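You operate a simulated robot arm through the tools that you are given. There is no shell and no other tool. Be economical: measure what you need, move in short steps, check, and stop when the job is done.

The job below is to be done with a simulated robot arm. You get a single attempt, and the scene is never put back.

## Task
Put the shaft from the front granite on the top of the grey box. Then fetch the short brass sleeve and set it on the shelf under the wooden bench. Then put the tall brass sleeve on the soak plate. Then close the bottom chest drawer. Then close the top chest drawer. Then fetch the silver plate from the top of the desk with hutch and set it on the report there. Then take the casting on the far granite and put it away on the front granite. Then pull the middle chest drawer open. The order counts.

The check looks at the end state, three seconds after you hand in, the way a careful person would. Anything else that was tipped, shoved, dropped, spilled or broken makes it a failure.

## Robot
A 6-joint arm with a fingered hand on a trunk, on a base that drives. Base frame: it is fixed to the floor where the robot stands at the start and does not move with it; the origin is under the middle of the robot, x ahead of it, y to its left, z up; the surface under the hand at the start is at about z = 710. Lengths are in mm, angles in rad, forces in N, time in s.
With the tool pointing down near the work surface it reaches from about 300 to 620 mm from the robot's upright axis, wherever it stands. Its first joint turns from -2.897 to 2.897 rad. Places, roughly: bottom chest drawer [7000, 700, 300]; casting [6000, -2500, 750]; front granite [1400, 400, 700]; middle chest drawer [7100, 700, 500]; report [5500, 2250, 750]; shaft [500, 0, 750]; shelf under the wooden bench [-1400, 2400, 200]; short brass sleeve (4x4x3 cm) [400, 700, 700]; silver plate [5000, 2250, 750]; soak plate [4900, 800, 700]; tall brass sleeve (4x4x4 cm) [2500, 800, 700]; top chest drawer [6900, 700, 800]; top of the grey box [1400, -1100, 700]. Payload 3.2 kg.
The tool frame sits at the grasp point between the pads (the TCP): z along the fingers, y along the line on which they close. The tips reach 22 mm beyond it. Largest opening 112 mm; the body of the gripper starts 60 mm behind the TCP. The gripper is a hand of 3 fingers: y runs from the thumb to the fingers, the wrist lies at [0, 0, -218] in the tool frame.
Orientation is that of the tool frame in the base frame, as a unit quaternion [x, y, z, w]. With the fingers straight down and closing along the base's y, the tool's x points along the base's -x, its y along +y and its z along -z.

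## Interface
- The arm moves only by the tool drive_tool. Its argument "steps" is one flat list of numbers, 6 for each row, row after row: the shift along the tool's x, y, z in m, then the turn, a rotation vector about the tool's x, y, z in degrees. In form: [x, y, z, rx, ry, rz, x, y, z, rx, ry, rz, ...]. A call has 1 to 12 rows; each row is the pose to reach, as a shift and turn from the pose commanded when the call began, along the tool's axes at that moment. Each row takes 0.2 s and may step no farther than 50 mm and 0.15 rad from the row before; otherwise, the whole call is refused. Where a pose cannot be reached the arm comes as near as it can. A force on the tool above 40 N (or 10 N above the force at the start of the call, whichever is more), or a blocked arm, ends the call early, and 0.2 s more pass. In this call time passes only in rows, and 0.2 s behind the last. It gives the time, the measured TCP pose, the force on the tool (base axes), the opening and the grip force at its end, in the units of the frame above (readings bear some noise), with the torque about the TCP (base axes, N m) and any sound that the robot's microphone picked up, and new pictures: "views" is both (left out), scene, wrist or none.
- Cameras (640 x 400 px; columns grow to the right, rows downward): "scene" is now at [18.1, 182, 1390.4]; the picture's right is [0.20, -0.98, 0.00], its down [-0.72, -0.14, -0.68] and it looks along [0.67, 0.13, -0.73] (base axes); focal length 269 px, centre (320, 200). "wrist" rides on the gripper at [66, 3, -80] in the tool frame; the picture's right is [-0.05, 1.00, 0.00], its down [-0.77, -0.04, -0.64] and it looks along [-0.64, -0.03, 0.77] (tool axes); focal length 275 px, centre (320, 200). There is no depth. A picture from a camera that has moved, and an enlarged one, comes with that camera's place and axes in the base frame and with its lens.
- slide_trunk(by): slides the trunk up (or, below 0, down) by that many mm; the arm and the scene camera ride with it, the base frame stays. It gives what a move gives, with no picture.
- drive_base(legs): drives the robot by 1 to 6 legs, each [ahead, turn to the left] in mm and rad, along the robot's own axes; the way and the turn of a leg run together, so that a leg with both is an arc; at most 1500 mm and 3.142 rad a leg. The arm and the cameras ride along, it lands a little off, and it stops where it bumps. It gives what a move gives, and a new picture of the scene camera.
- finger_targets(finger1, finger2, thumb_bend): sets how far each is bent, from 0 (flat) to 1 (curled in); at 0.3 the hand is open as for a grip, at 0.7 the pads meet at the TCP. One left out holds its place. A second passes; each finger stops where it meets its share of the squeeze, and holds until it gets a number again. It is the only way to open and close the hand. It gives what a move gives, with no picture; readings hold the bend of each and the force on the fingers (four entries, about 0 where the hand has none), thumb and palm.
- pan_tilt(pan, tilt): turns the head with the scene camera to pan (to the left, within 2.705 rad either way) and tilt (down, from -0.506 to 1.204), counted from straight ahead of the robot. It gives what a move gives, and a new picture of the scene camera.
- close_up(camera, box): a new picture of the part [left, top, right, bottom] of that camera's present view, enlarged. No time passes.
- finish_job(): hands the job in; it is judged then, once.

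Work in short steps. Places have to be worked out from the pictures, the camera data and where the tool is seen: move nearer, look again, correct. Check each grasp and each placing, and mend what went wrong. You have 196 turns and 260 pictures in all, those below and enlarged ones among them. Open the gripper and draw the arm clear of the work before you hand the job in, unless the task says otherwise.

The tools are called after "Call:" by a JSON object that holds its "op" and its "data". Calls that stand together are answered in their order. drive_tool: Moves the arm, as the interface text tells. Its arguments: {"type":"object","properties":{"steps":{"type":"array","items":{"type":"number"}},"views":{"type":"string","enum":["both","scene","wrist","none"]}},"required":["steps"]} The other tools are called the same way: slide_trunk (by) slides the trunk up or down; finger_targets (finger1, finger2, thumb_bend) moves the fingers one by one; drive_base (legs) drives the base; pan_tilt (pan, tilt) turns the head that bears the scene camera; close_up (camera, box) takes an enlarged picture of a part of a camera's view; finish_job () hands the job in.

At the start:

```text
clock: 0.0
ee_pos: [339.6, 265.6, 1040.1]
ee_rot: [0.0, 1.0, 0.0, 0.0]
force: [-0.3, 0.2, -0.2]
wrist_torque: [-0.02, 0.01, -0.02]
gripper_width: 112.0
gripper_force: 0.1
shape: jaw
bend: [0.3, 0.3, 0.3]
finger forces: [0.0, 0.0, 0.0, 0.1, 0.1, 0.0]
trunk travel left (down, up): [-425.0, 165.0]
robot x, y, heading: [-0.6, -2.8, 0.001]
head pan, tilt: [0.197, 0.824]
```

scene: 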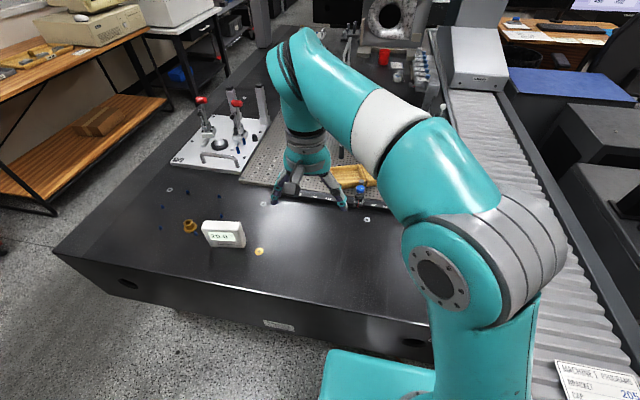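
wrist: 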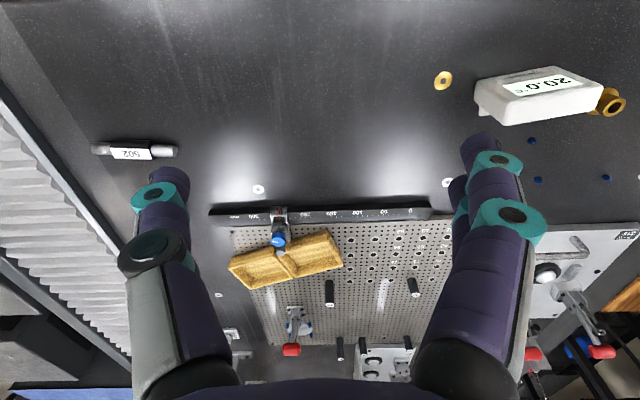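

The shaft (label "502") lies ahead near [485,-45], lying along y. I look around first to learn the layout.

Call:
{"op": "pan_tilt", "data": {"pan": -0.7, "tilt": 0.5}}

Call:
{"op": "pan_tilt", "data": {"pan": 0.0, "tilt": 0.3}}

Call:
{"op": "pan_tilt", "data": {"pan": 1.3, "tilt": 0.5}}

Call:
{"op": "pan_tilt", "data": {"pan": 2.4, "tilt": 0.5}}

```text
clock: 1.2
ee_pos: [339.3, 266.8, 1040.2]
ee_rot: [0.0, 1.0, 0.0, 0.0]
force: [-0.6, 0.2, 0.0]
wrist_torque: [-0.03, -0.01, 0.02]
gripper_width: 111.8
gripper_force: 0.1
shape: jaw
bend: [0.3, 0.3, 0.3]
finger forces: [0.0, 0.0, 0.0, 0.0, 0.1, 0.0]
trunk travel left (down, up): [-425.0, 165.0]
robot x, y, heading: [0.6, 5.5, -0.001]
head pan, tilt: [-0.7, 0.499]
camera scene: at [9.8, 107.9, 1418.3], right [-0.64, -0.77, 0.0], down [-0.37, 0.31, -0.88], along [0.67, -0.56, -0.48], focal length 269 px, centre (320, 200)
```

scene: 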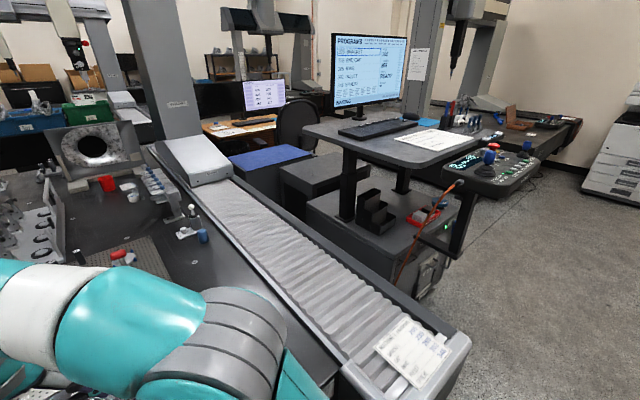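

```text
clock: 2.3
ee_pos: [339.0, 265.8, 1039.3]
ee_rot: [-0.001, 1.0, -0.001, -0.001]
force: [0.2, -0.4, 0.0]
wrist_torque: [0.02, 0.0, 0.01]
gripper_width: 111.7
gripper_force: 0.1
shape: jaw
bend: [0.3, 0.3, 0.3]
finger forces: [0.0, 0.0, 0.0, 0.1, 0.1, 0.0]
trunk travel left (down, up): [-425.0, 165.0]
robot x, y, heading: [-0.9, 4.6, -0.002]
head pan, tilt: [0.0, 0.3]
camera scene: at [33.5, 166.4, 1436.7], right [0.0, -1.0, 0.0], down [-0.3, 0.0, -0.96], along [0.96, 0.0, -0.3], focal length 269 px, centre (320, 200)
```

scene: 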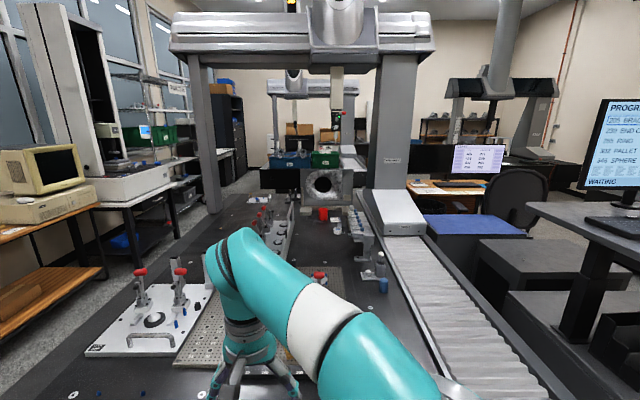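

```text
clock: 3.7
ee_pos: [337.9, 266.3, 1039.8]
ee_rot: [0.001, 1.0, 0.0, 0.0]
force: [0.4, -0.1, 0.4]
wrist_torque: [0.05, -0.04, -0.02]
gripper_width: 112.0
gripper_force: 0.1
shape: jaw
bend: [0.3, 0.3, 0.3]
finger forces: [0.1, 0.0, 0.0, 0.0, 0.0, 0.0]
trunk travel left (down, up): [-425.0, 165.0]
robot x, y, heading: [1.8, 0.3, -0.003]
head pan, tilt: [1.3, 0.499]
camera scene: at [-35.5, 254.2, 1418.3], right [0.96, -0.27, 0.0], down [-0.13, -0.46, -0.88], along [0.24, 0.85, -0.48], focal length 269 px, centre (320, 200)
```

scene: 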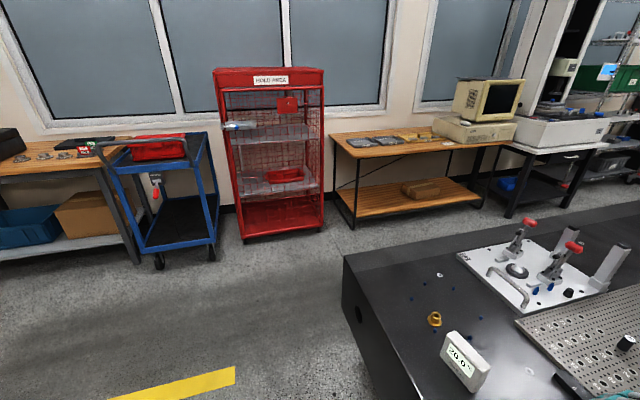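

```text
clock: 5.1
ee_pos: [339.9, 265.6, 1039.5]
ee_rot: [0.001, 1.0, 0.0, 0.0]
force: [-1.0, -0.2, 0.3]
wrist_torque: [0.02, 0.04, 0.02]
gripper_width: 111.7
gripper_force: 0.0
shape: jaw
bend: [0.3, 0.3, 0.3]
finger forces: [0.0, 0.0, 0.0, 0.0, 0.0, 0.0]
trunk travel left (down, up): [-425.0, 165.0]
robot x, y, heading: [2.7, 4.0, 0.001]
head pan, tilt: [2.4, 0.499]
camera scene: at [-126.9, 228.0, 1418.3], right [0.68, 0.74, 0.0], down [0.35, -0.32, -0.88], along [-0.65, 0.59, -0.48], focal length 269 px, centre (320, 200)
```

scene: 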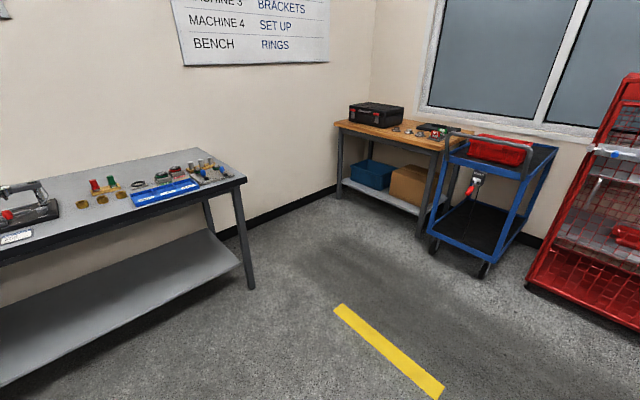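

I zoom in on the region of the grey box, and then look for floor access.

Call:
{"op": "pan_tilt", "data": {"pan": -0.7, "tilt": 0.5}}

Call:
{"op": "close_up", "data": {"camera": "scene", "box": [200, 100, 480, 275]}}

Call:
{"op": "pan_tilt", "data": {"pan": -1.4, "tilt": 0.6}}

```text
clock: 7.7
ee_pos: [339.3, 265.2, 1041.1]
ee_rot: [0.0, 1.0, 0.0, 0.0]
force: [0.1, -0.6, 0.9]
wrist_torque: [0.0, 0.01, -0.02]
gripper_width: 112.1
gripper_force: 0.0
shape: jaw
bend: [0.3, 0.3, 0.3]
finger forces: [0.0, 0.0, 0.1, 0.1, 0.0, 0.0]
trunk travel left (down, up): [-425.0, 165.0]
robot x, y, heading: [3.6, -1.3, -0.004]
head pan, tilt: [-0.7, 0.499]
camera scene: at [9.8, 107.9, 1418.3], right [-0.64, -0.77, 0.0], down [-0.37, 0.31, -0.88], along [0.67, -0.57, -0.48], focal length 269 px, centre (320, 200)
```

scene: 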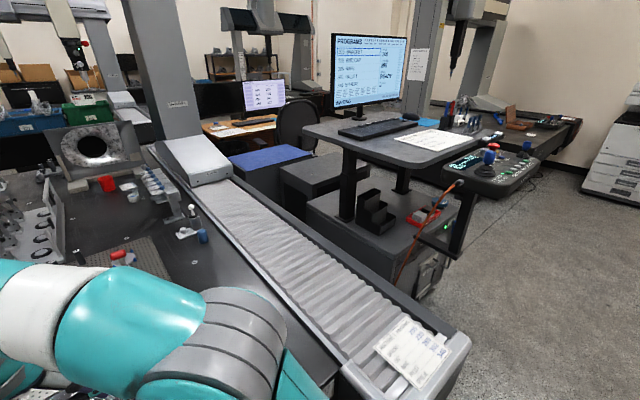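

```text
2.29 times, centred on (340, 188) of scene
camera zoom: at [9.8, 107.9, 1418.3], right [-0.64, -0.77, 0.0], down [-0.37, 0.31, -0.88], along [0.67, -0.57, -0.48], focal length 616 px, centre (274, 229)
```

zoom: 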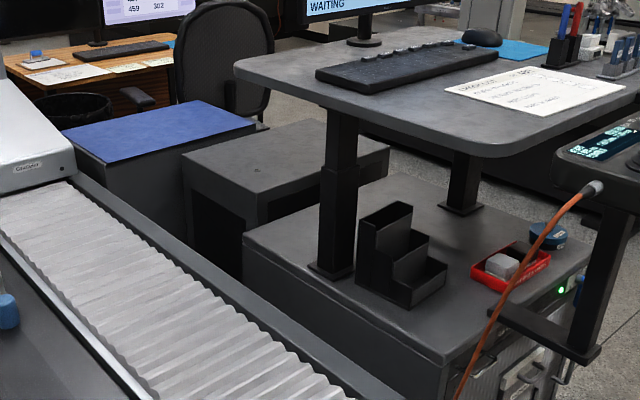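

```text
clock: 8.8
ee_pos: [339.4, 266.6, 1039.9]
ee_rot: [0.0, 1.0, 0.0, 0.0]
force: [-1.5, 0.7, 0.1]
wrist_torque: [-0.01, 0.01, -0.01]
gripper_width: 112.0
gripper_force: 0.1
shape: jaw
bend: [0.3, 0.3, 0.3]
finger forces: [0.0, 0.1, 0.0, 0.0, 0.0, 0.1]
trunk travel left (down, up): [-425.0, 165.0]
robot x, y, heading: [-0.1, -1.5, 0.001]
head pan, tilt: [-1.4, 0.6]
camera scene: at [-44.7, 79.4, 1409.2], right [-0.99, -0.17, 0.0], down [-0.1, 0.56, -0.83], along [0.14, -0.81, -0.56], focal length 269 px, centre (320, 200)
```

scene: 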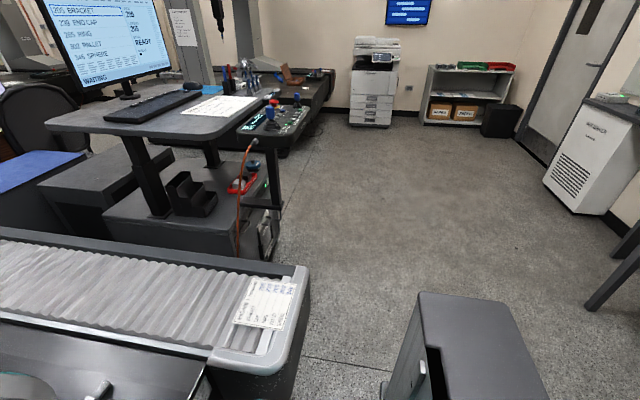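

The middle box near [1400,-1100] fits as the grey box. Now I look at the floor around the robot to plan driving.

Call:
{"op": "pan_tilt", "data": {"pan": -2.2, "tilt": 0.8}}

Call:
{"op": "pan_tilt", "data": {"pan": 2.7, "tilt": 0.9}}

Call:
{"op": "pan_tilt", "data": {"pan": -0.9, "tilt": 1.2}}

```text
clock: 9.9
ee_pos: [339.0, 266.0, 1041.1]
ee_rot: [0.0, 1.0, 0.0, 0.0]
force: [0.7, 0.4, -0.2]
wrist_torque: [0.0, -0.04, 0.01]
gripper_width: 111.9
gripper_force: 0.2
shape: jaw
bend: [0.3, 0.3, 0.3]
finger forces: [0.0, 0.0, 0.0, 0.0, 0.0, 0.0]
trunk travel left (down, up): [-425.0, 165.0]
robot x, y, heading: [-0.3, 1.8, 0.002]
head pan, tilt: [-2.201, 0.799]
camera scene: at [-107.3, 101.3, 1392.4], right [-0.81, 0.59, 0.0], down [0.42, 0.58, -0.7], along [-0.41, -0.56, -0.72], focal length 269 px, centre (320, 200)
```

scene: 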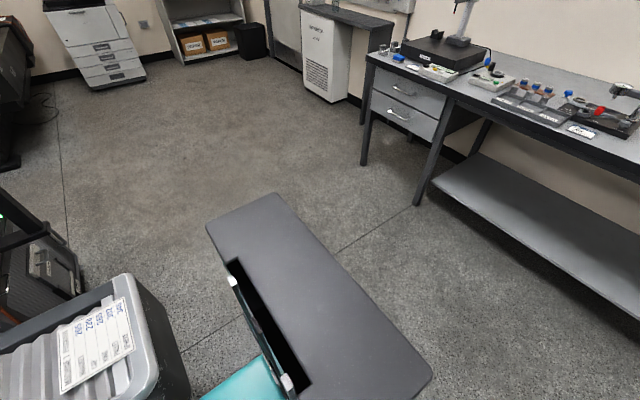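

```text
clock: 13.8
ee_pos: [338.2, 266.3, 1039.9]
ee_rot: [0.0, 1.0, 0.0, -0.001]
force: [0.3, 1.0, -0.4]
wrist_torque: [0.0, -0.01, 0.01]
gripper_width: 111.9
gripper_force: 0.0
shape: jaw
bend: [0.3, 0.3, 0.3]
finger forces: [0.0, 0.1, 0.1, 0.0, 0.0, 0.1]
trunk travel left (down, up): [-425.0, 165.0]
robot x, y, heading: [-0.5, -0.4, 0.001]
head pan, tilt: [2.7, 0.901]
camera scene: at [-128.1, 198.8, 1384.4], right [0.43, 0.9, 0.0], down [0.71, -0.34, -0.62], along [-0.56, 0.27, -0.78], focal length 269 px, centre (320, 200)
```

scene: 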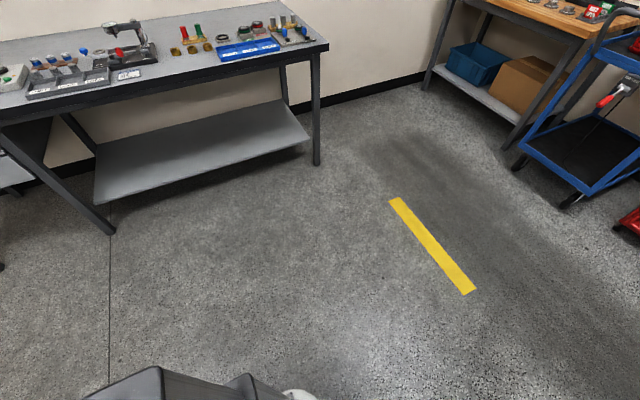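

```text
clock: 16.8
ee_pos: [339.3, 266.0, 1040.0]
ee_rot: [-0.001, 1.0, 0.0, 0.0]
force: [0.6, 0.0, 0.2]
wrist_torque: [-0.02, 0.0, 0.0]
gripper_width: 111.7
gripper_force: 0.0
shape: jaw
bend: [0.3, 0.3, 0.3]
finger forces: [0.0, 0.0, 0.1, 0.0, 0.0, 0.1]
trunk travel left (down, up): [-425.0, 165.0]
robot x, y, heading: [-1.8, -1.9, 0.002]
head pan, tilt: [-0.901, 1.201]
camera scene: at [-25.1, 122.7, 1364.6], right [-0.78, -0.62, 0.0], down [-0.58, 0.73, -0.36], along [0.23, -0.28, -0.93], focal length 269 px, centre (320, 200)
```

scene: 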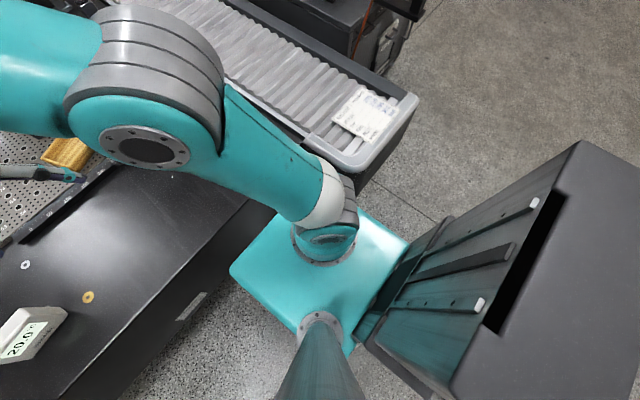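

The "bin" is the robot's own trunk. I now go above the shaft (centre about [481,-38], lying about along y) turning the hand so it closes along x.

Call:
{"op": "drive_tool", "data": {"steps": [-0.0118, -0.0253, 0.0117, 0, 0, -7, -0.0236, -0.0506, 0.0234, 0, 0, -14, -0.0354, -0.0759, 0.0351, 0, 0, -21, -0.0472, -0.1012, 0.0468, 0, 0, -28, -0.059, -0.1265, 0.0585, 0, 0, -35, -0.0708, -0.1518, 0.0702, 0, 0, -42, -0.0826, -0.1771, 0.0819, 0, 0, -49, -0.0944, -0.2024, 0.0936, 0, 0, -56, -0.1062, -0.2277, 0.1053, 0, 0, -63, -0.118, -0.253, 0.117, 0, 0, -70, -0.1298, -0.2783, 0.1287, 0, 0, -77, -0.1416, -0.3036, 0.1404, 0, 0, -84], "views": "wrist"}}

```text
clock: 19.4
ee_pos: [434.4, 50.1, 832.9]
ee_rot: [-0.652, 0.757, -0.036, -0.004]
force: [0.1, 0.0, 0.9]
wrist_torque: [-0.02, -0.01, -0.02]
gripper_width: 111.8
gripper_force: 0.1
shape: jaw
bend: [0.3, 0.3, 0.3]
finger forces: [0.0, 0.0, 0.0, 0.1, 0.0, 0.1]
out of reach, approached as far as the arm can: row 10, 11, 12
trunk travel left (down, up): [-425.0, 165.0]
robot x, y, heading: [-3.0, -0.4, -0.0]
head pan, tilt: [-0.901, 1.201]
camera wrist: at [418.0, -10.0, 915.5], right [-0.98, 0.19, -0.05], down [0.12, 0.79, 0.59], along [0.16, 0.58, -0.8], focal length 275 px, centre (320, 200)
```

wrist: 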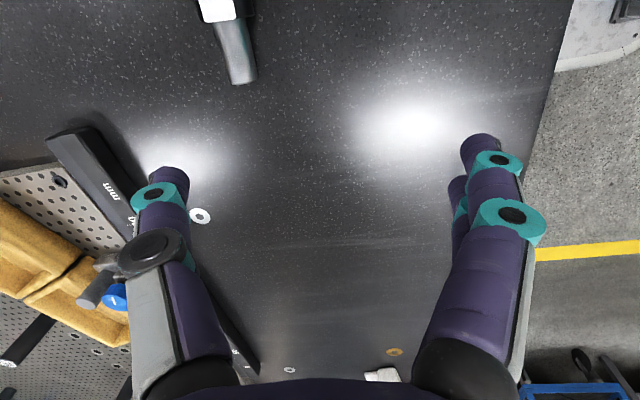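

The wrist hit its turning limit that way. I raise and turn back the other way.

Call:
{"op": "drive_tool", "data": {"steps": [0, 0, -0.01, 0, 0, 8.5, 0, 0, -0.02, 0, 0, 17, 0, 0, -0.03, 0, 0, 25.5, 0, 0, -0.04, 0, 0, 34, 0, 0, -0.05, 0, 0, 42.5, 0, 0, -0.06, 0, 0, 51, 0, 0, -0.07, 0, 0, 59.5, 0, 0, -0.07, 0, 0, 68, 0, 0, -0.07, 0, 0, 76.5, 0, 0, -0.07, 0, 0, 85, 0, 0, -0.07, 0, 0, 93.5, 0, 0, -0.07, 0, 0, 102], "views": "none"}}

```text
clock: 22.0
ee_pos: [430.6, 54.6, 903.2]
ee_rot: [0.179, 0.983, -0.027, 0.025]
force: [-0.4, 0.5, -0.5]
wrist_torque: [0.0, 0.01, 0.02]
gripper_width: 112.1
gripper_force: 0.1
shape: jaw
bend: [0.3, 0.3, 0.3]
finger forces: [0.0, 0.1, 0.0, 0.1, 0.0, 0.0]
trunk travel left (down, up): [-425.0, 165.0]
robot x, y, heading: [4.3, -0.1, 0.001]
head pan, tilt: [-0.901, 1.201]
```

Position tracks from the reached pose. I continue turning to the right orientation (θ≈+96°), also levelling the tool and moving above the shaft.

Call:
{"op": "drive_tool", "data": {"steps": [-0.0088, -0.0077, 0, 0, 0.5, 8.33, -0.0177, -0.0154, 0, 0, 1.01, 16.67, -0.0265, -0.0231, 0, 0, 1.51, 25, -0.0353, -0.0308, 0, 0, 2.02, 33.3, -0.0442, -0.0386, 0, 0, 2.52, 41.67, -0.053, -0.0463, 0, 0, 3.03, 50, -0.0618, -0.054, 0, 0, 3.53, 58.3, -0.0707, -0.0617, 0, 0, 4.04, 66.67, -0.0795, -0.0694, 0, 0, 4.54, 75], "views": "wrist"}}

```text
clock: 24.0
ee_pos: [480.6, -37.8, 910.6]
ee_rot: [0.742, 0.671, 0.001, 0.0]
force: [0.2, 0.0, -0.3]
wrist_torque: [0.01, -0.03, -0.02]
gripper_width: 111.9
gripper_force: 0.0
shape: jaw
bend: [0.3, 0.3, 0.3]
finger forces: [0.1, 0.0, 0.0, 0.0, 0.0, 0.1]
trunk travel left (down, up): [-425.0, 165.0]
robot x, y, heading: [0.3, 3.2, 0.0]
head pan, tilt: [-0.901, 1.201]
camera wrist: at [490.8, 27.7, 991.0], right [0.99, -0.15, 0.0], down [-0.11, -0.76, 0.63], along [-0.09, -0.63, -0.77], focal length 275 px, centre (320, 200)
```

wrist: 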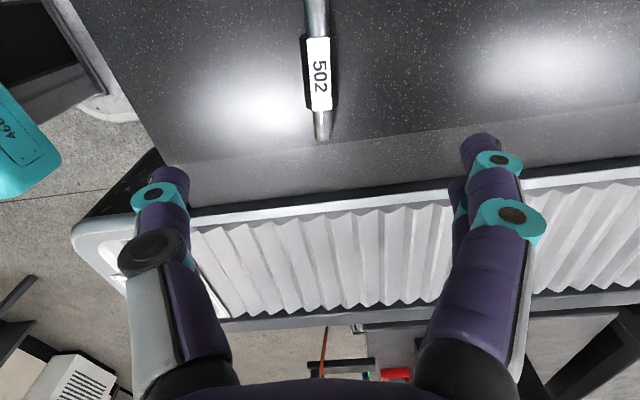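

Aligned over the shaft (label centre about [481,-44]). I descend to z≈738.

Call:
{"op": "drive_tool", "data": {"steps": [-0.002, 0, 0.04, 0, 0, 0, -0.004, 0, 0.08, 0, 0, 0, -0.006, 0, 0.12, 0, 0, 0, -0.006, 0, 0.15, 0, 0, 0, -0.006, 0, 0.165, 0, 0, 0, -0.006, 0, 0.173, 0, 0, 0], "views": "wrist"}}

```text
clock: 25.4
ee_pos: [479.3, -45.0, 737.4]
ee_rot: [0.741, 0.672, 0.001, -0.001]
force: [-0.4, 0.4, -0.2]
wrist_torque: [-0.01, 0.0, -0.03]
gripper_width: 111.5
gripper_force: 0.2
shape: jaw
bend: [0.3, 0.3, 0.3]
finger forces: [0.0, 0.0, 0.0, 0.0, 0.1, 0.1]
trunk travel left (down, up): [-425.0, 165.0]
robot x, y, heading: [0.1, -0.9, 0.004]
head pan, tilt: [-0.901, 1.201]
camera wrist: at [490.0, 21.8, 817.7], right [0.99, -0.14, 0.0], down [-0.11, -0.76, 0.63], along [-0.09, -0.63, -0.77], focal length 275 px, centre (320, 200)
```

wrist: 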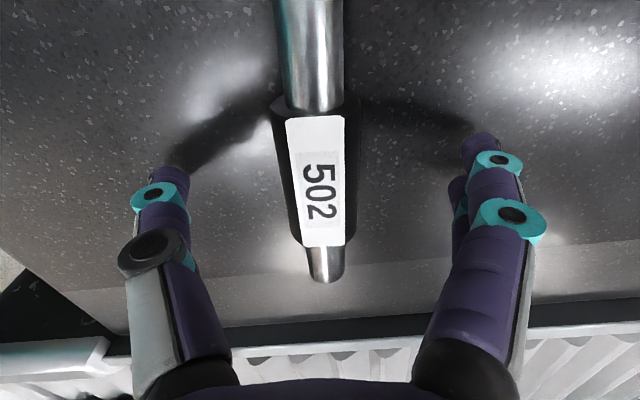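

Well centred. Close the hand.

Call:
{"op": "finger_targets", "data": {"finger1": 0.7, "finger2": 0.7, "thumb_bend": 0.7}}

Call:
{"op": "close_up", "data": {"camera": "wrist", "box": [120, 60, 520, 310]}}

```text
clock: 26.4
ee_pos: [479.6, -43.6, 736.1]
ee_rot: [0.741, 0.672, 0.001, 0.0]
force: [0.2, 0.1, 0.2]
wrist_torque: [-0.01, 0.01, 0.0]
gripper_width: 26.3
gripper_force: 10.7
shape: fingers
bend: [0.62, 0.61, 0.64]
finger forces: [5.3, 5.4, 0.1, 0.0, 10.7, 0.1]
trunk travel left (down, up): [-425.0, 165.0]
robot x, y, heading: [2.9, 2.8, 0.005]
head pan, tilt: [-0.901, 1.201]
```

```text
1.60 times, centred on (320, 185) of wrist
camera zoom: at [490.2, 21.8, 817.7], right [0.99, -0.14, 0.0], down [-0.11, -0.76, 0.63], along [-0.09, -0.63, -0.77], focal length 440 px, centre (320, 224)
```

zoom: 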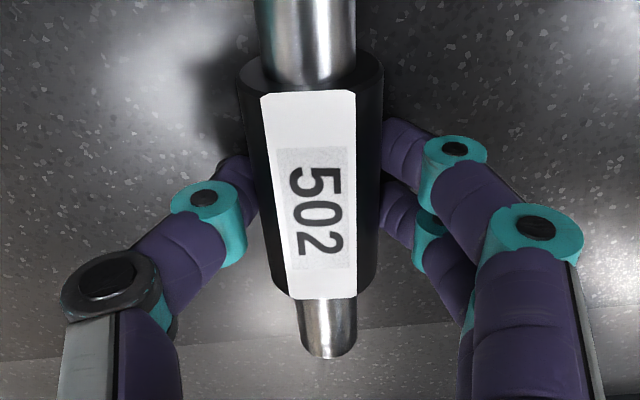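

Shaft gripped with 10.7 N. Lift it.

Call:
{"op": "drive_tool", "data": {"steps": [0, 0, -0.03, 0, 0, 0, 0, 0, -0.07, 0, 0, 0, 0, 0, -0.11, 0, 0, 0, 0, 0, -0.15, 0, 0, 0, 0, 0, -0.19, 0, 0, 0, 0, 0, -0.23, 0, 0, 0], "views": "wrist"}}

```text
clock: 27.8
ee_pos: [479.4, -44.9, 967.6]
ee_rot: [0.741, 0.672, 0.001, -0.001]
force: [-0.3, 0.2, -5.0]
wrist_torque: [0.0, 0.0, -0.03]
gripper_width: 26.3
gripper_force: 10.9
shape: fingers
bend: [0.62, 0.62, 0.64]
finger forces: [5.5, 5.3, 0.0, 0.0, 10.6, 0.0]
trunk travel left (down, up): [-425.0, 165.0]
robot x, y, heading: [-3.7, 0.1, 0.001]
head pan, tilt: [-0.901, 1.201]
camera wrist: at [489.9, 21.9, 1048.4], right [0.99, -0.14, 0.0], down [-0.11, -0.76, 0.63], along [-0.09, -0.63, -0.77], focal length 275 px, centre (320, 200)
```

wrist: 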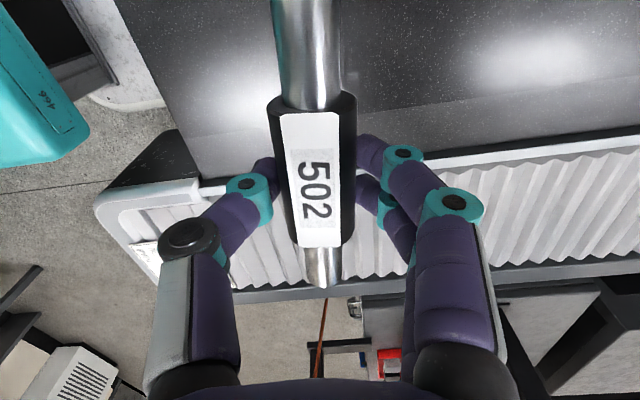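

Shaft lifted securely. I drive back, turn right, and go around the conveyor and desk towards the free side of the grey box.

Call:
{"op": "drive_base", "data": {"legs": [[-700, 0], [0, -1.571], [1500, 0], [400, 0], [0, 1.571]]}}

Call:
{"op": "pan_tilt", "data": {"pan": 0.3, "tilt": 0.4}}

```text
clock: 48.5
ee_pos: [-217.6, -1951.2, 967.4]
ee_rot: [0.739, 0.674, 0.002, 0.0]
force: [-0.4, 0.9, -5.2]
wrist_torque: [0.01, -0.01, 0.01]
gripper_width: 25.9
gripper_force: 9.7
shape: fingers
bend: [0.62, 0.62, 0.64]
finger forces: [5.0, 4.9, 0.0, 0.1, 9.7, 0.1]
trunk travel left (down, up): [-425.0, 165.0]
robot x, y, heading: [-698.7, -1909.8, 0.003]
head pan, tilt: [-0.901, 1.201]
camera scene: at [-723.7, -1789.1, 1364.6], right [-0.78, -0.63, 0.0], down [-0.58, 0.73, -0.36], along [0.23, -0.28, -0.93], focal length 269 px, centre (320, 200)
```

scene: 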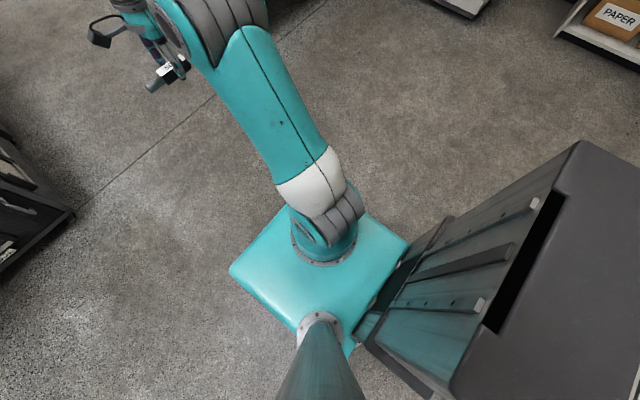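

```text
clock: 49.9
ee_pos: [-218.0, -1952.9, 966.9]
ee_rot: [0.739, 0.674, 0.001, 0.0]
force: [-0.4, 0.2, -4.6]
wrist_torque: [-0.04, 0.01, 0.01]
gripper_width: 25.9
gripper_force: 9.8
shape: fingers
bend: [0.62, 0.62, 0.64]
finger forces: [5.0, 4.9, 0.0, 0.1, 9.7, 0.0]
trunk travel left (down, up): [-425.0, 165.0]
robot x, y, heading: [-699.7, -1911.7, 0.004]
head pan, tilt: [0.3, 0.4]
camera scene: at [-670.5, -1717.7, 1427.4], right [0.3, -0.95, 0.0], down [-0.37, -0.12, -0.92], along [0.88, 0.28, -0.39], focal length 269 px, centre (320, 200)
```

scene: 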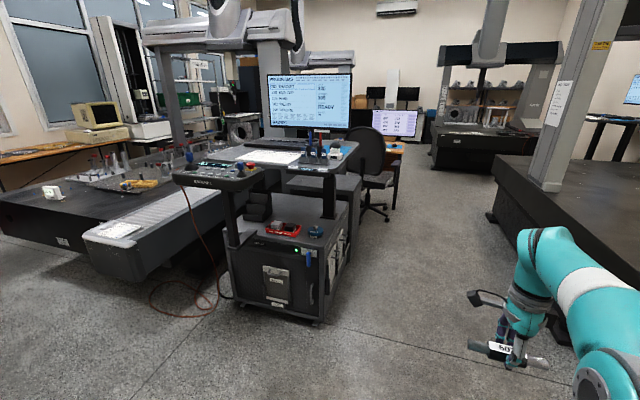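

The aisle between the cabinet and the rear granite is clear. Drive ahead to x≈1400 and turn left to face the grey box.

Call:
{"op": "drive_base", "data": {"legs": [[1500, 0], [580, 0], [0, 1.567]]}}

Call:
{"op": "pan_tilt", "data": {"pan": 0.1, "tilt": 0.7}}

```text
clock: 64.0
ee_pos: [1428.8, -1428.8, 967.2]
ee_rot: [0.051, 0.999, 0.001, -0.001]
force: [0.3, 0.7, -4.9]
wrist_torque: [-0.02, -0.02, 0.02]
gripper_width: 25.3
gripper_force: 9.9
shape: fingers
bend: [0.62, 0.63, 0.64]
finger forces: [4.9, 4.7, 0.0, 0.0, 9.4, 0.0]
trunk travel left (down, up): [-425.0, 165.0]
robot x, y, heading: [1380.7, -1907.5, 1.566]
head pan, tilt: [0.3, 0.4]
camera scene: at [1190.1, -1877.3, 1427.4], right [0.96, 0.29, 0.0], down [0.11, -0.37, -0.92], along [-0.27, 0.88, -0.39], focal length 269 px, centre (320, 200)
```

scene: 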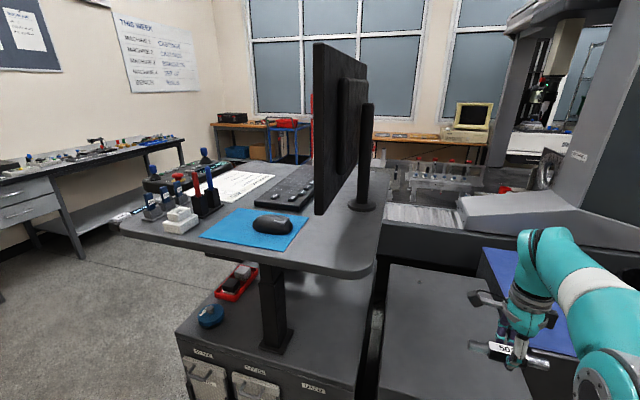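

```text
clock: 64.8
ee_pos: [1428.8, -1427.2, 967.4]
ee_rot: [0.052, 0.999, 0.0, 0.0]
force: [-0.5, 0.8, -4.3]
wrist_torque: [0.01, 0.0, 0.03]
gripper_width: 25.5
gripper_force: 8.9
shape: fingers
bend: [0.62, 0.63, 0.64]
finger forces: [4.9, 4.9, 0.1, 0.0, 9.5, 0.0]
trunk travel left (down, up): [-425.0, 165.0]
robot x, y, heading: [1381.0, -1907.5, 1.563]
head pan, tilt: [0.099, 0.7]
camera scene: at [1209.1, -1881.4, 1400.7], right [1.0, 0.09, 0.0], down [0.06, -0.64, -0.77], along [-0.07, 0.76, -0.64], focal length 269 px, centre (320, 200)
```

scene: 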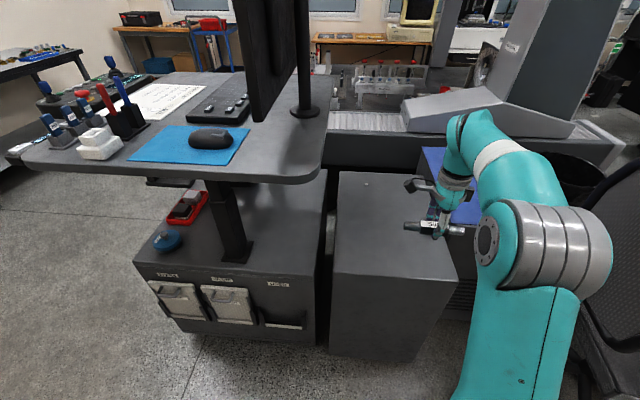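

Grey box top: about x 1210–1600, y −1360…−760, z≈644. I drive 250 mm ahead so the shaft hangs above it.

Call:
{"op": "drive_base", "data": {"legs": [[250, 0]]}}

```text
clock: 66.7
ee_pos: [1430.9, -1176.6, 967.5]
ee_rot: [0.051, 0.999, 0.0, 0.0]
force: [-0.2, 0.2, -4.6]
wrist_torque: [0.02, -0.01, -0.01]
gripper_width: 25.6
gripper_force: 9.7
shape: fingers
bend: [0.62, 0.63, 0.64]
finger forces: [5.0, 4.9, 0.1, 0.0, 9.7, 0.0]
trunk travel left (down, up): [-425.0, 165.0]
robot x, y, heading: [1381.4, -1658.1, 1.565]
head pan, tilt: [0.099, 0.7]
camera scene: at [1210.3, -1630.9, 1400.6], right [1.0, 0.1, 0.0], down [0.06, -0.64, -0.76], along [-0.07, 0.76, -0.64], focal length 269 px, centre (320, 200)
```

scene: 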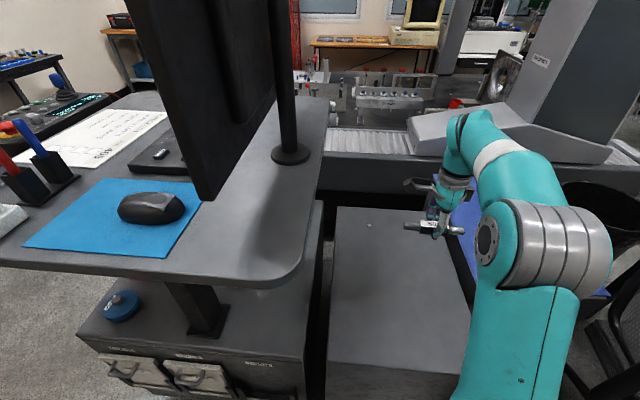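

Hanging over the box. I descend to about z=720 and look.

Call:
{"op": "drive_tool", "data": {"steps": [0, 0, 0.045, 0, 0, 0, 0, 0, 0.09, 0, 0, 0, 0, 0, 0.135, 0, 0, 0, 0, 0, 0.18, 0, 0, 0, 0, 0, 0.22, 0, 0, 0, 0, 0, 0.24, 0, 0, 0]}}

```text
clock: 68.1
ee_pos: [1429.9, -1177.9, 726.3]
ee_rot: [0.051, 0.999, 0.002, -0.001]
force: [1.2, 0.4, -1.8]
wrist_torque: [-0.01, 0.05, 0.01]
gripper_width: 25.1
gripper_force: 9.8
shape: fingers
bend: [0.63, 0.63, 0.64]
finger forces: [5.2, 5.4, 0.0, 0.0, 10.3, 0.0]
trunk travel left (down, up): [-425.0, 165.0]
robot x, y, heading: [1382.6, -1656.6, 1.569]
head pan, tilt: [0.099, 0.7]
camera scene: at [1210.2, -1631.7, 1400.7], right [1.0, 0.1, 0.0], down [0.06, -0.64, -0.77], along [-0.07, 0.76, -0.64], focal length 269 px, centre (320, 200)
camera wrist: at [1364.8, -1168.0, 808.0], right [0.15, 0.99, 0.0], down [0.76, -0.12, 0.63], along [0.63, -0.09, -0.77], focal length 275 px, centre (320, 200)
```

scene: 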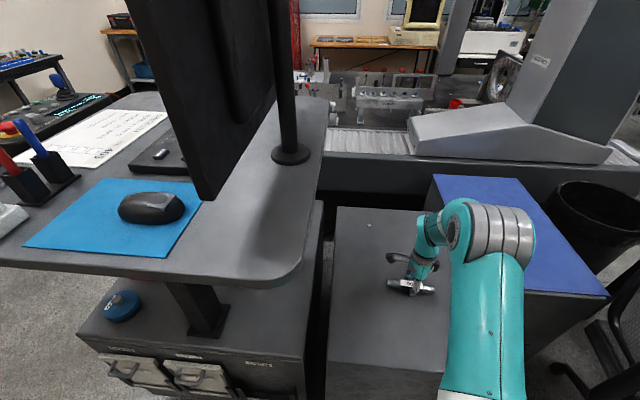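
wrist: 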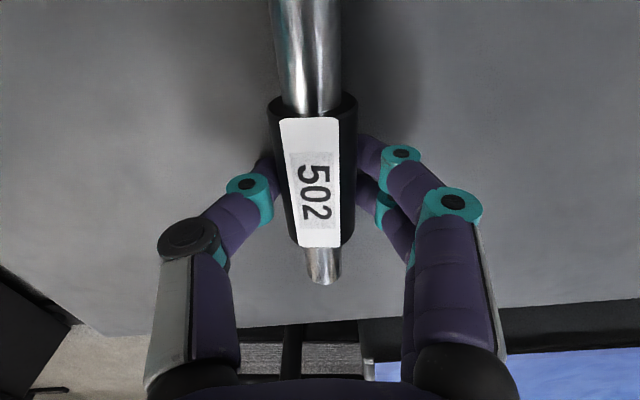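

Force dropped from −5 to −1.8 N: the shaft is just touching (top ≈ z 699). A tiny lower, watching force.

Call:
{"op": "drive_tool", "data": {"steps": [0, 0, 0.001, 0, 0, 0, 0, 0, 0.002, 0, 0, 0], "views": "none"}}

```text
clock: 68.7
ee_pos: [1428.9, -1179.1, 726.6]
ee_rot: [0.05, 0.999, 0.001, 0.0]
force: [0.6, 0.9, 6.4]
wrist_torque: [0.02, 0.01, -0.02]
gripper_width: 24.9
gripper_force: 12.4
shape: fingers
bend: [0.63, 0.63, 0.65]
finger forces: [6.1, 8.6, 0.1, 0.0, 9.9, 0.0]
trunk travel left (down, up): [-425.0, 165.0]
robot x, y, heading: [1382.5, -1655.1, 1.568]
head pan, tilt: [0.099, 0.7]
```

Firm contact. Open the hand.

Call:
{"op": "finger_targets", "data": {"finger1": 0.3, "finger2": 0.3, "thumb_bend": 0.3}}

Call:
{"op": "drive_tool", "data": {"steps": [0, 0, -0.02, 0, 0, 0, 0, 0, -0.06, 0, 0, 0, 0, 0, -0.1, 0, 0, 0, 0, 0, -0.14, 0, 0, 0, 0, 0, -0.18, 0, 0, 0, 0, 0, -0.22, 0, 0, 0, 0, 0, -0.26, 0, 0, 0], "views": "wrist"}}

```text
clock: 69.7
ee_pos: [1428.7, -1177.4, 725.3]
ee_rot: [0.05, 0.999, 0.001, 0.0]
force: [-0.4, -1.0, -0.2]
wrist_torque: [0.02, 0.0, -0.02]
gripper_width: 111.0
gripper_force: 0.0
shape: fingers
bend: [0.3, 0.3, 0.3]
finger forces: [0.0, 0.0, 0.0, 0.1, 0.0, 0.0]
trunk travel left (down, up): [-425.0, 165.0]
robot x, y, heading: [1384.5, -1656.1, 1.568]
head pan, tilt: [0.099, 0.7]
```

```text
clock: 71.3
ee_pos: [1429.2, -1176.8, 986.7]
ee_rot: [0.051, 0.999, 0.001, -0.001]
force: [0.2, 0.3, 0.3]
wrist_torque: [0.04, -0.01, 0.0]
gripper_width: 111.4
gripper_force: 0.2
shape: fingers
bend: [0.3, 0.3, 0.3]
finger forces: [0.1, 0.1, 0.0, 0.0, 0.0, 0.0]
trunk travel left (down, up): [-425.0, 165.0]
robot x, y, heading: [1385.0, -1656.6, 1.566]
head pan, tilt: [0.099, 0.7]
camera wrist: at [1365.2, -1168.2, 1067.3], right [0.15, 0.99, 0.0], down [0.76, -0.11, 0.63], along [0.63, -0.09, -0.77], focal length 275 px, centre (320, 200)
```

wrist: 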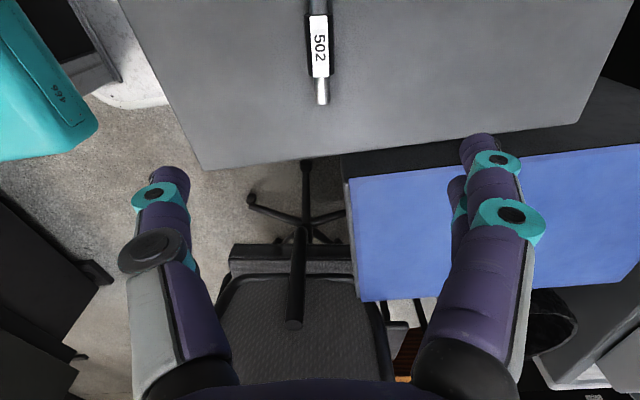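

Shaft rests on the grey box. Now I drive back the way I came, toward the short brass sleeve near [435,673].

Call:
{"op": "drive_base", "data": {"legs": [[-252, 0], [0, -1.567], [-1500, 0], [-585, 0], [0, 1.571]]}}

```text
clock: 90.7
ee_pos: [-654.1, -1398.3, 986.0]
ee_rot: [0.046, 0.999, 0.001, -0.001]
force: [0.4, -0.8, -0.3]
wrist_torque: [-0.01, -0.01, 0.01]
gripper_width: 111.6
gripper_force: 0.0
shape: fingers
bend: [0.3, 0.3, 0.3]
finger forces: [0.0, 0.1, 0.0, 0.1, 0.0, 0.0]
trunk travel left (down, up): [-425.0, 165.0]
robot x, y, heading: [-696.2, -1881.4, 1.579]
head pan, tilt: [0.099, 0.7]
camera scene: at [-870.0, -1854.1, 1400.6], right [0.99, 0.1, 0.0], down [0.07, -0.64, -0.76], along [-0.08, 0.76, -0.64], focal length 269 px, centre (320, 200)
```

scene: 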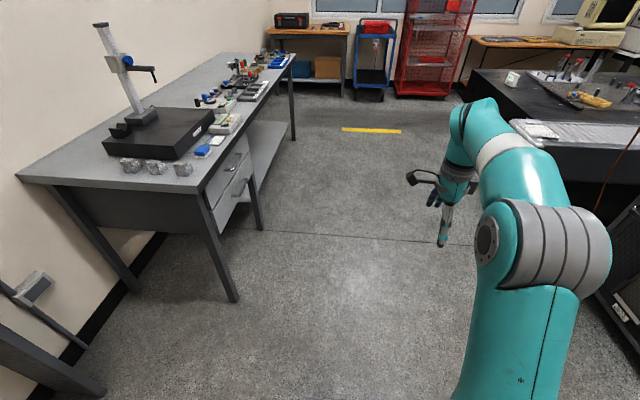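

Clear lane ahead. Drive to y≈673, turn right, and approach the granite.

Call:
{"op": "drive_base", "data": {"legs": [[1500, 0], [1055, 0], [0, -1.575], [640, 0]]}}

Call:
{"op": "pan_tilt", "data": {"pan": -0.1, "tilt": 0.85}}

Call:
{"op": "drive_tool", "data": {"steps": [0, 0, 0.001, 0, 0, 0], "views": "wrist"}}

```text
clock: 110.2
ee_pos: [391.2, 637.9, 986.7]
ee_rot: [0.738, 0.675, 0.001, 0.0]
force: [0.1, -0.2, 0.3]
wrist_torque: [-0.03, 0.04, -0.02]
gripper_width: 111.3
gripper_force: 0.0
shape: fingers
bend: [0.3, 0.3, 0.3]
finger forces: [0.0, 0.1, 0.0, 0.0, 0.0, 0.0]
trunk travel left (down, up): [-425.0, 165.0]
robot x, y, heading: [-87.9, 677.7, 0.001]
head pan, tilt: [0.099, 0.7]
camera scene: at [-64.4, 854.3, 1400.6], right [0.11, -0.99, 0.0], down [-0.64, -0.07, -0.76], along [0.76, 0.08, -0.64], focal length 269 px, centre (320, 200)
```

scene: 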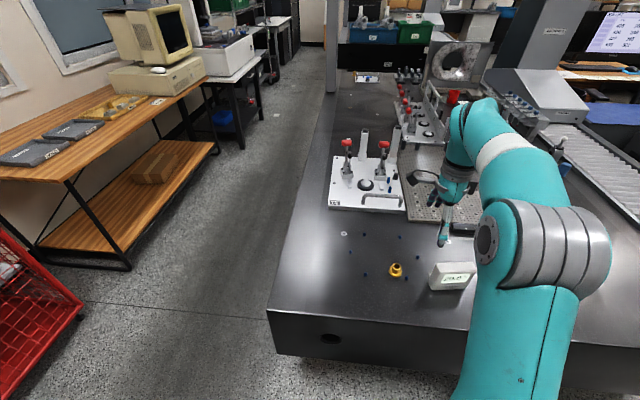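

```text
clock: 110.9
ee_pos: [392.1, 636.8, 986.7]
ee_rot: [0.738, 0.674, 0.002, 0.0]
force: [-0.1, 0.7, 0.0]
wrist_torque: [0.0, 0.0, 0.02]
gripper_width: 111.3
gripper_force: 0.1
shape: fingers
bend: [0.3, 0.3, 0.3]
finger forces: [0.0, 0.1, 0.0, 0.0, 0.1, 0.0]
trunk travel left (down, up): [-425.0, 165.0]
robot x, y, heading: [-86.8, 676.6, 0.002]
head pan, tilt: [-0.099, 0.85]
camera scene: at [-71.1, 838.1, 1388.4], right [-0.09, -1.0, 0.0], down [-0.75, 0.07, -0.66], along [0.66, -0.06, -0.75], focal length 269 px, centre (320, 200)
```

scene: 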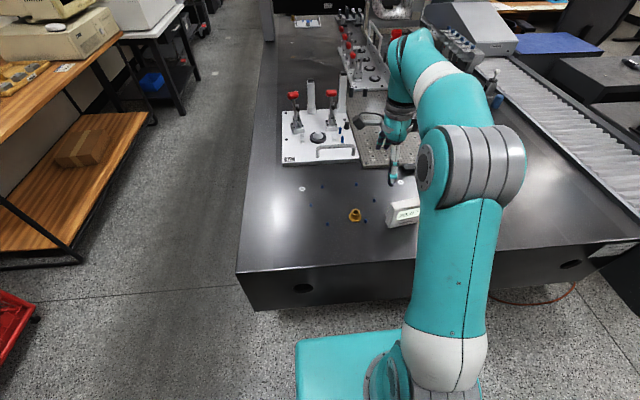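

```text
clock: 111.3
ee_pos: [392.1, 637.5, 984.7]
ee_rot: [0.739, 0.674, 0.002, 0.0]
force: [0.0, -0.3, -0.3]
wrist_torque: [0.01, 0.03, -0.01]
gripper_width: 111.3
gripper_force: 0.0
shape: fingers
bend: [0.3, 0.3, 0.3]
finger forces: [0.1, 0.1, 0.1, 0.0, 0.1, 0.0]
trunk travel left (down, up): [-425.0, 165.0]
robot x, y, heading: [-87.6, 679.9, 0.009]
head pan, tilt: [-0.099, 0.85]
camera wrist: at [402.0, 703.9, 1065.9], right [0.99, -0.14, 0.0], down [-0.11, -0.77, 0.63], along [-0.09, -0.63, -0.77], focal length 275 px, centre (320, 200)
```

wrist: 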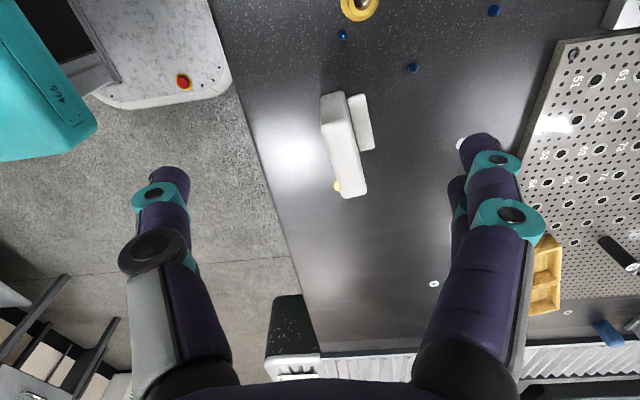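

The sleeve sits at about [440,678] with the gauge near y<597. Before grasping I look at the target shelf to choose the grip tilt.

Call:
{"op": "pan_tilt", "data": {"pan": 2.22, "tilt": 0.5}}

Call:
{"op": "close_up", "data": {"camera": "scene", "box": [200, 80, 440, 230]}}

```text
clock: 113.5
ee_pos: [391.3, 637.8, 984.9]
ee_rot: [0.739, 0.674, 0.001, 0.0]
force: [-0.6, -0.6, -0.8]
wrist_torque: [-0.04, -0.01, -0.01]
gripper_width: 111.7
gripper_force: 0.0
shape: fingers
bend: [0.3, 0.3, 0.3]
finger forces: [0.1, 0.1, 0.0, 0.0, 0.0, 0.0]
trunk travel left (down, up): [-425.0, 165.0]
robot x, y, heading: [-88.5, 682.5, 0.008]
head pan, tilt: [2.22, 0.499]
camera scene: at [-204.4, 917.6, 1418.3], right [0.79, 0.61, 0.0], down [0.29, -0.38, -0.88], along [-0.53, 0.7, -0.48], focal length 269 px, centre (320, 200)
```

scene: 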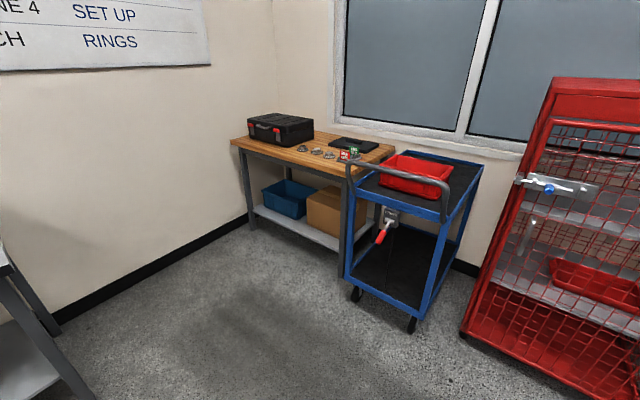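

```text
2.67 times, centred on (320, 155) of scene
camera zoom: at [-204.4, 917.6, 1418.3], right [0.79, 0.61, 0.0], down [0.29, -0.38, -0.88], along [-0.53, 0.7, -0.48], focal length 718 px, centre (320, 320)
```

zoom: 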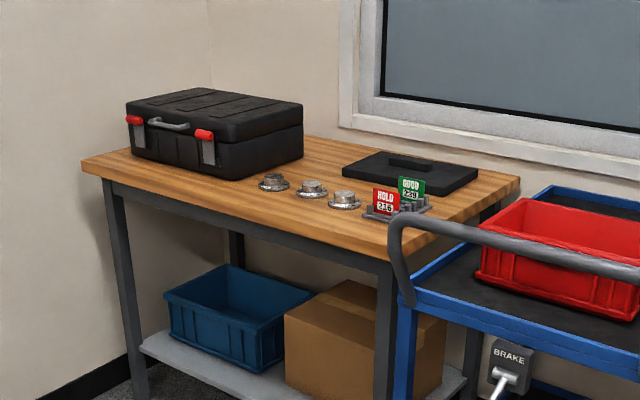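

The shelf strip is at about z≈215 in front of a blue bin, so a vertical grip works with the trunk lowered. I go above the sleeve now.

Call:
{"op": "drive_tool", "data": {"steps": [0.022, 0.022, 0.02, 0, 0, 0, 0.0444, 0.0447, 0.04, 0, 0, 0, 0.0444, 0.0447, 0.08, 0, 0, 0, 0.0444, 0.0447, 0.12, 0, 0, 0], "views": "wrist"}}

```text
clock: 114.5
ee_pos: [440.6, 679.5, 864.6]
ee_rot: [0.739, 0.674, 0.001, 0.0]
force: [0.6, -0.4, -0.3]
wrist_torque: [0.0, 0.02, 0.02]
gripper_width: 111.3
gripper_force: 0.0
shape: fingers
bend: [0.3, 0.3, 0.3]
finger forces: [0.0, 0.0, 0.0, 0.1, 0.1, 0.0]
trunk travel left (down, up): [-425.0, 165.0]
robot x, y, heading: [-87.8, 681.0, 0.004]
head pan, tilt: [2.22, 0.499]
camera wrist: at [450.6, 744.2, 944.4], right [0.99, -0.14, 0.0], down [-0.11, -0.77, 0.63], along [-0.09, -0.63, -0.77], focal length 275 px, centre (320, 200)
```

wrist: 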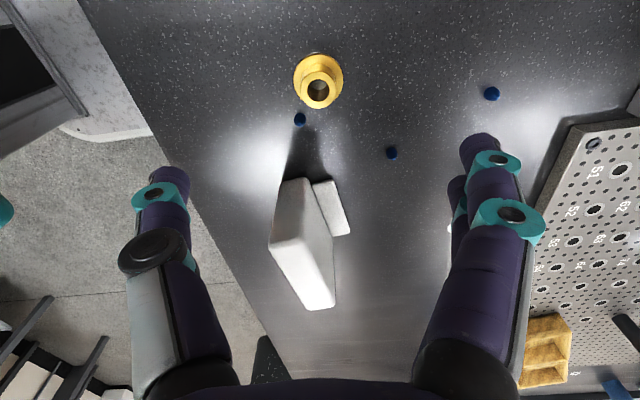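

Centered over the flanged sleeve at [440,679]. Descend to z≈742 to grip the barrel above the flange.

Call:
{"op": "drive_tool", "data": {"steps": [0, 0, 0.04, 0, 0, 0, 0, 0, 0.08, 0, 0, 0, 0, 0, 0.11, 0, 0, 0, 0, 0, 0.122, 0, 0, 0], "views": "wrist"}}

Call:
{"op": "finger_targets", "data": {"finger1": 0.7, "finger2": 0.7, "thumb_bend": 0.7}}

Call:
{"op": "close_up", "data": {"camera": "wrist", "box": [160, 80, 480, 280]}}

```text
clock: 115.5
ee_pos: [440.6, 679.0, 742.0]
ee_rot: [0.739, 0.674, 0.001, 0.0]
force: [-0.9, -0.5, 0.0]
wrist_torque: [0.03, 0.03, -0.01]
gripper_width: 111.3
gripper_force: 0.1
shape: fingers
bend: [0.3, 0.3, 0.3]
finger forces: [0.0, 0.0, 0.0, 0.1, 0.0, 0.0]
trunk travel left (down, up): [-425.0, 165.0]
robot x, y, heading: [-89.6, 676.7, 0.008]
head pan, tilt: [2.22, 0.499]
camera wrist: at [450.8, 744.0, 822.8], right [0.99, -0.14, 0.0], down [-0.11, -0.77, 0.63], along [-0.09, -0.63, -0.77], focal length 275 px, centre (320, 200)
```

wrist: 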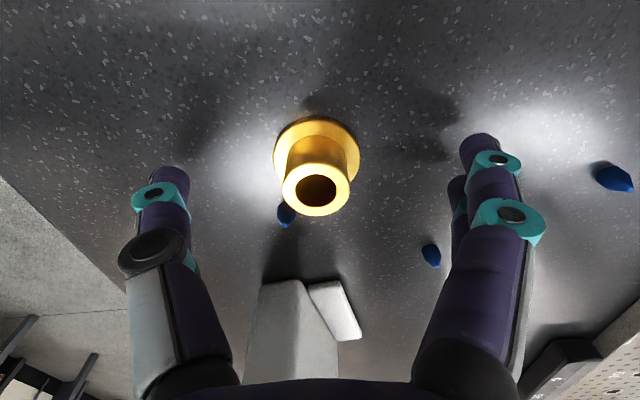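

```text
clock: 116.5
ee_pos: [440.9, 679.1, 742.4]
ee_rot: [0.738, 0.675, 0.001, 0.0]
force: [-0.3, -0.9, -0.7]
wrist_torque: [0.01, 0.02, 0.03]
gripper_width: 20.1
gripper_force: 8.4
shape: fingers
bend: [0.64, 0.64, 0.65]
finger forces: [4.4, 3.9, 0.1, 0.1, 8.0, 0.0]
trunk travel left (down, up): [-425.0, 165.0]
robot x, y, heading: [-86.8, 676.7, 0.001]
head pan, tilt: [2.22, 0.499]
```

```text
2.00 times, centred on (320, 180) of wrist
camera zoom: at [450.8, 744.0, 823.2], right [0.99, -0.14, 0.0], down [-0.11, -0.77, 0.63], along [-0.09, -0.63, -0.77], focal length 551 px, centre (320, 240)
```

zoom: 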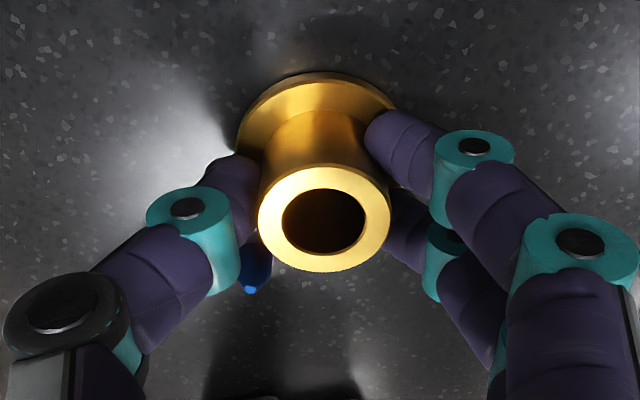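

Gripped on the barrel. Lift and turn the hand back to default orientation.

Call:
{"op": "drive_tool", "data": {"steps": [0, 0, -0.04, 0, 0, 0, 0, 0, -0.085, 0, 0, -8, 0, 0, -0.13, 0, 0, -16, 0, 0, -0.17, 0, 0, -24, 0, 0, -0.21, 0, 0, -32, 0, 0, -0.25, 0, 0, -40, 0, 0, -0.25, 0, 0, -48, 0, 0, -0.25, 0, 0, -56.5, 0, 0, -0.25, 0, 0, -65, 0, 0, -0.25, 0, 0, -73.5, 0, 0, -0.25, 0, 0, -82, 0, 0, -0.25, 0, 0, -90], "views": "wrist"}}

```text
clock: 119.1
ee_pos: [440.4, 677.8, 993.6]
ee_rot: [0.044, 0.999, 0.0, 0.001]
force: [-0.9, -0.3, -0.9]
wrist_torque: [-0.01, 0.02, 0.01]
gripper_width: 19.8
gripper_force: 8.5
shape: fingers
bend: [0.64, 0.64, 0.65]
finger forces: [4.5, 4.1, 0.1, 0.0, 8.0, 0.0]
trunk travel left (down, up): [-425.0, 165.0]
robot x, y, heading: [-85.2, 680.5, 0.007]
head pan, tilt: [2.22, 0.499]
camera wrist: at [375.8, 687.0, 1073.8], right [0.13, 0.99, 0.0], down [0.76, -0.1, 0.64], along [0.63, -0.08, -0.77], focal length 275 px, centre (320, 200)
```

wrist: 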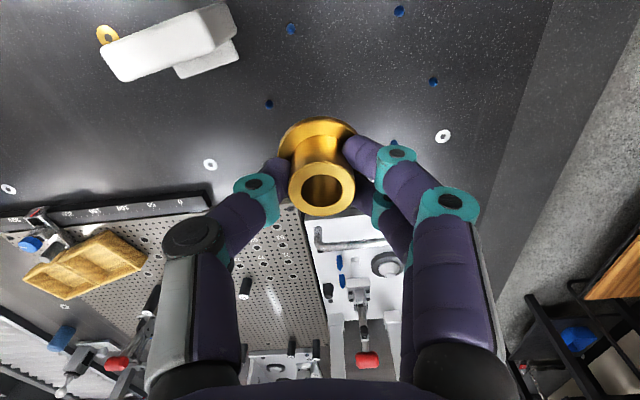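

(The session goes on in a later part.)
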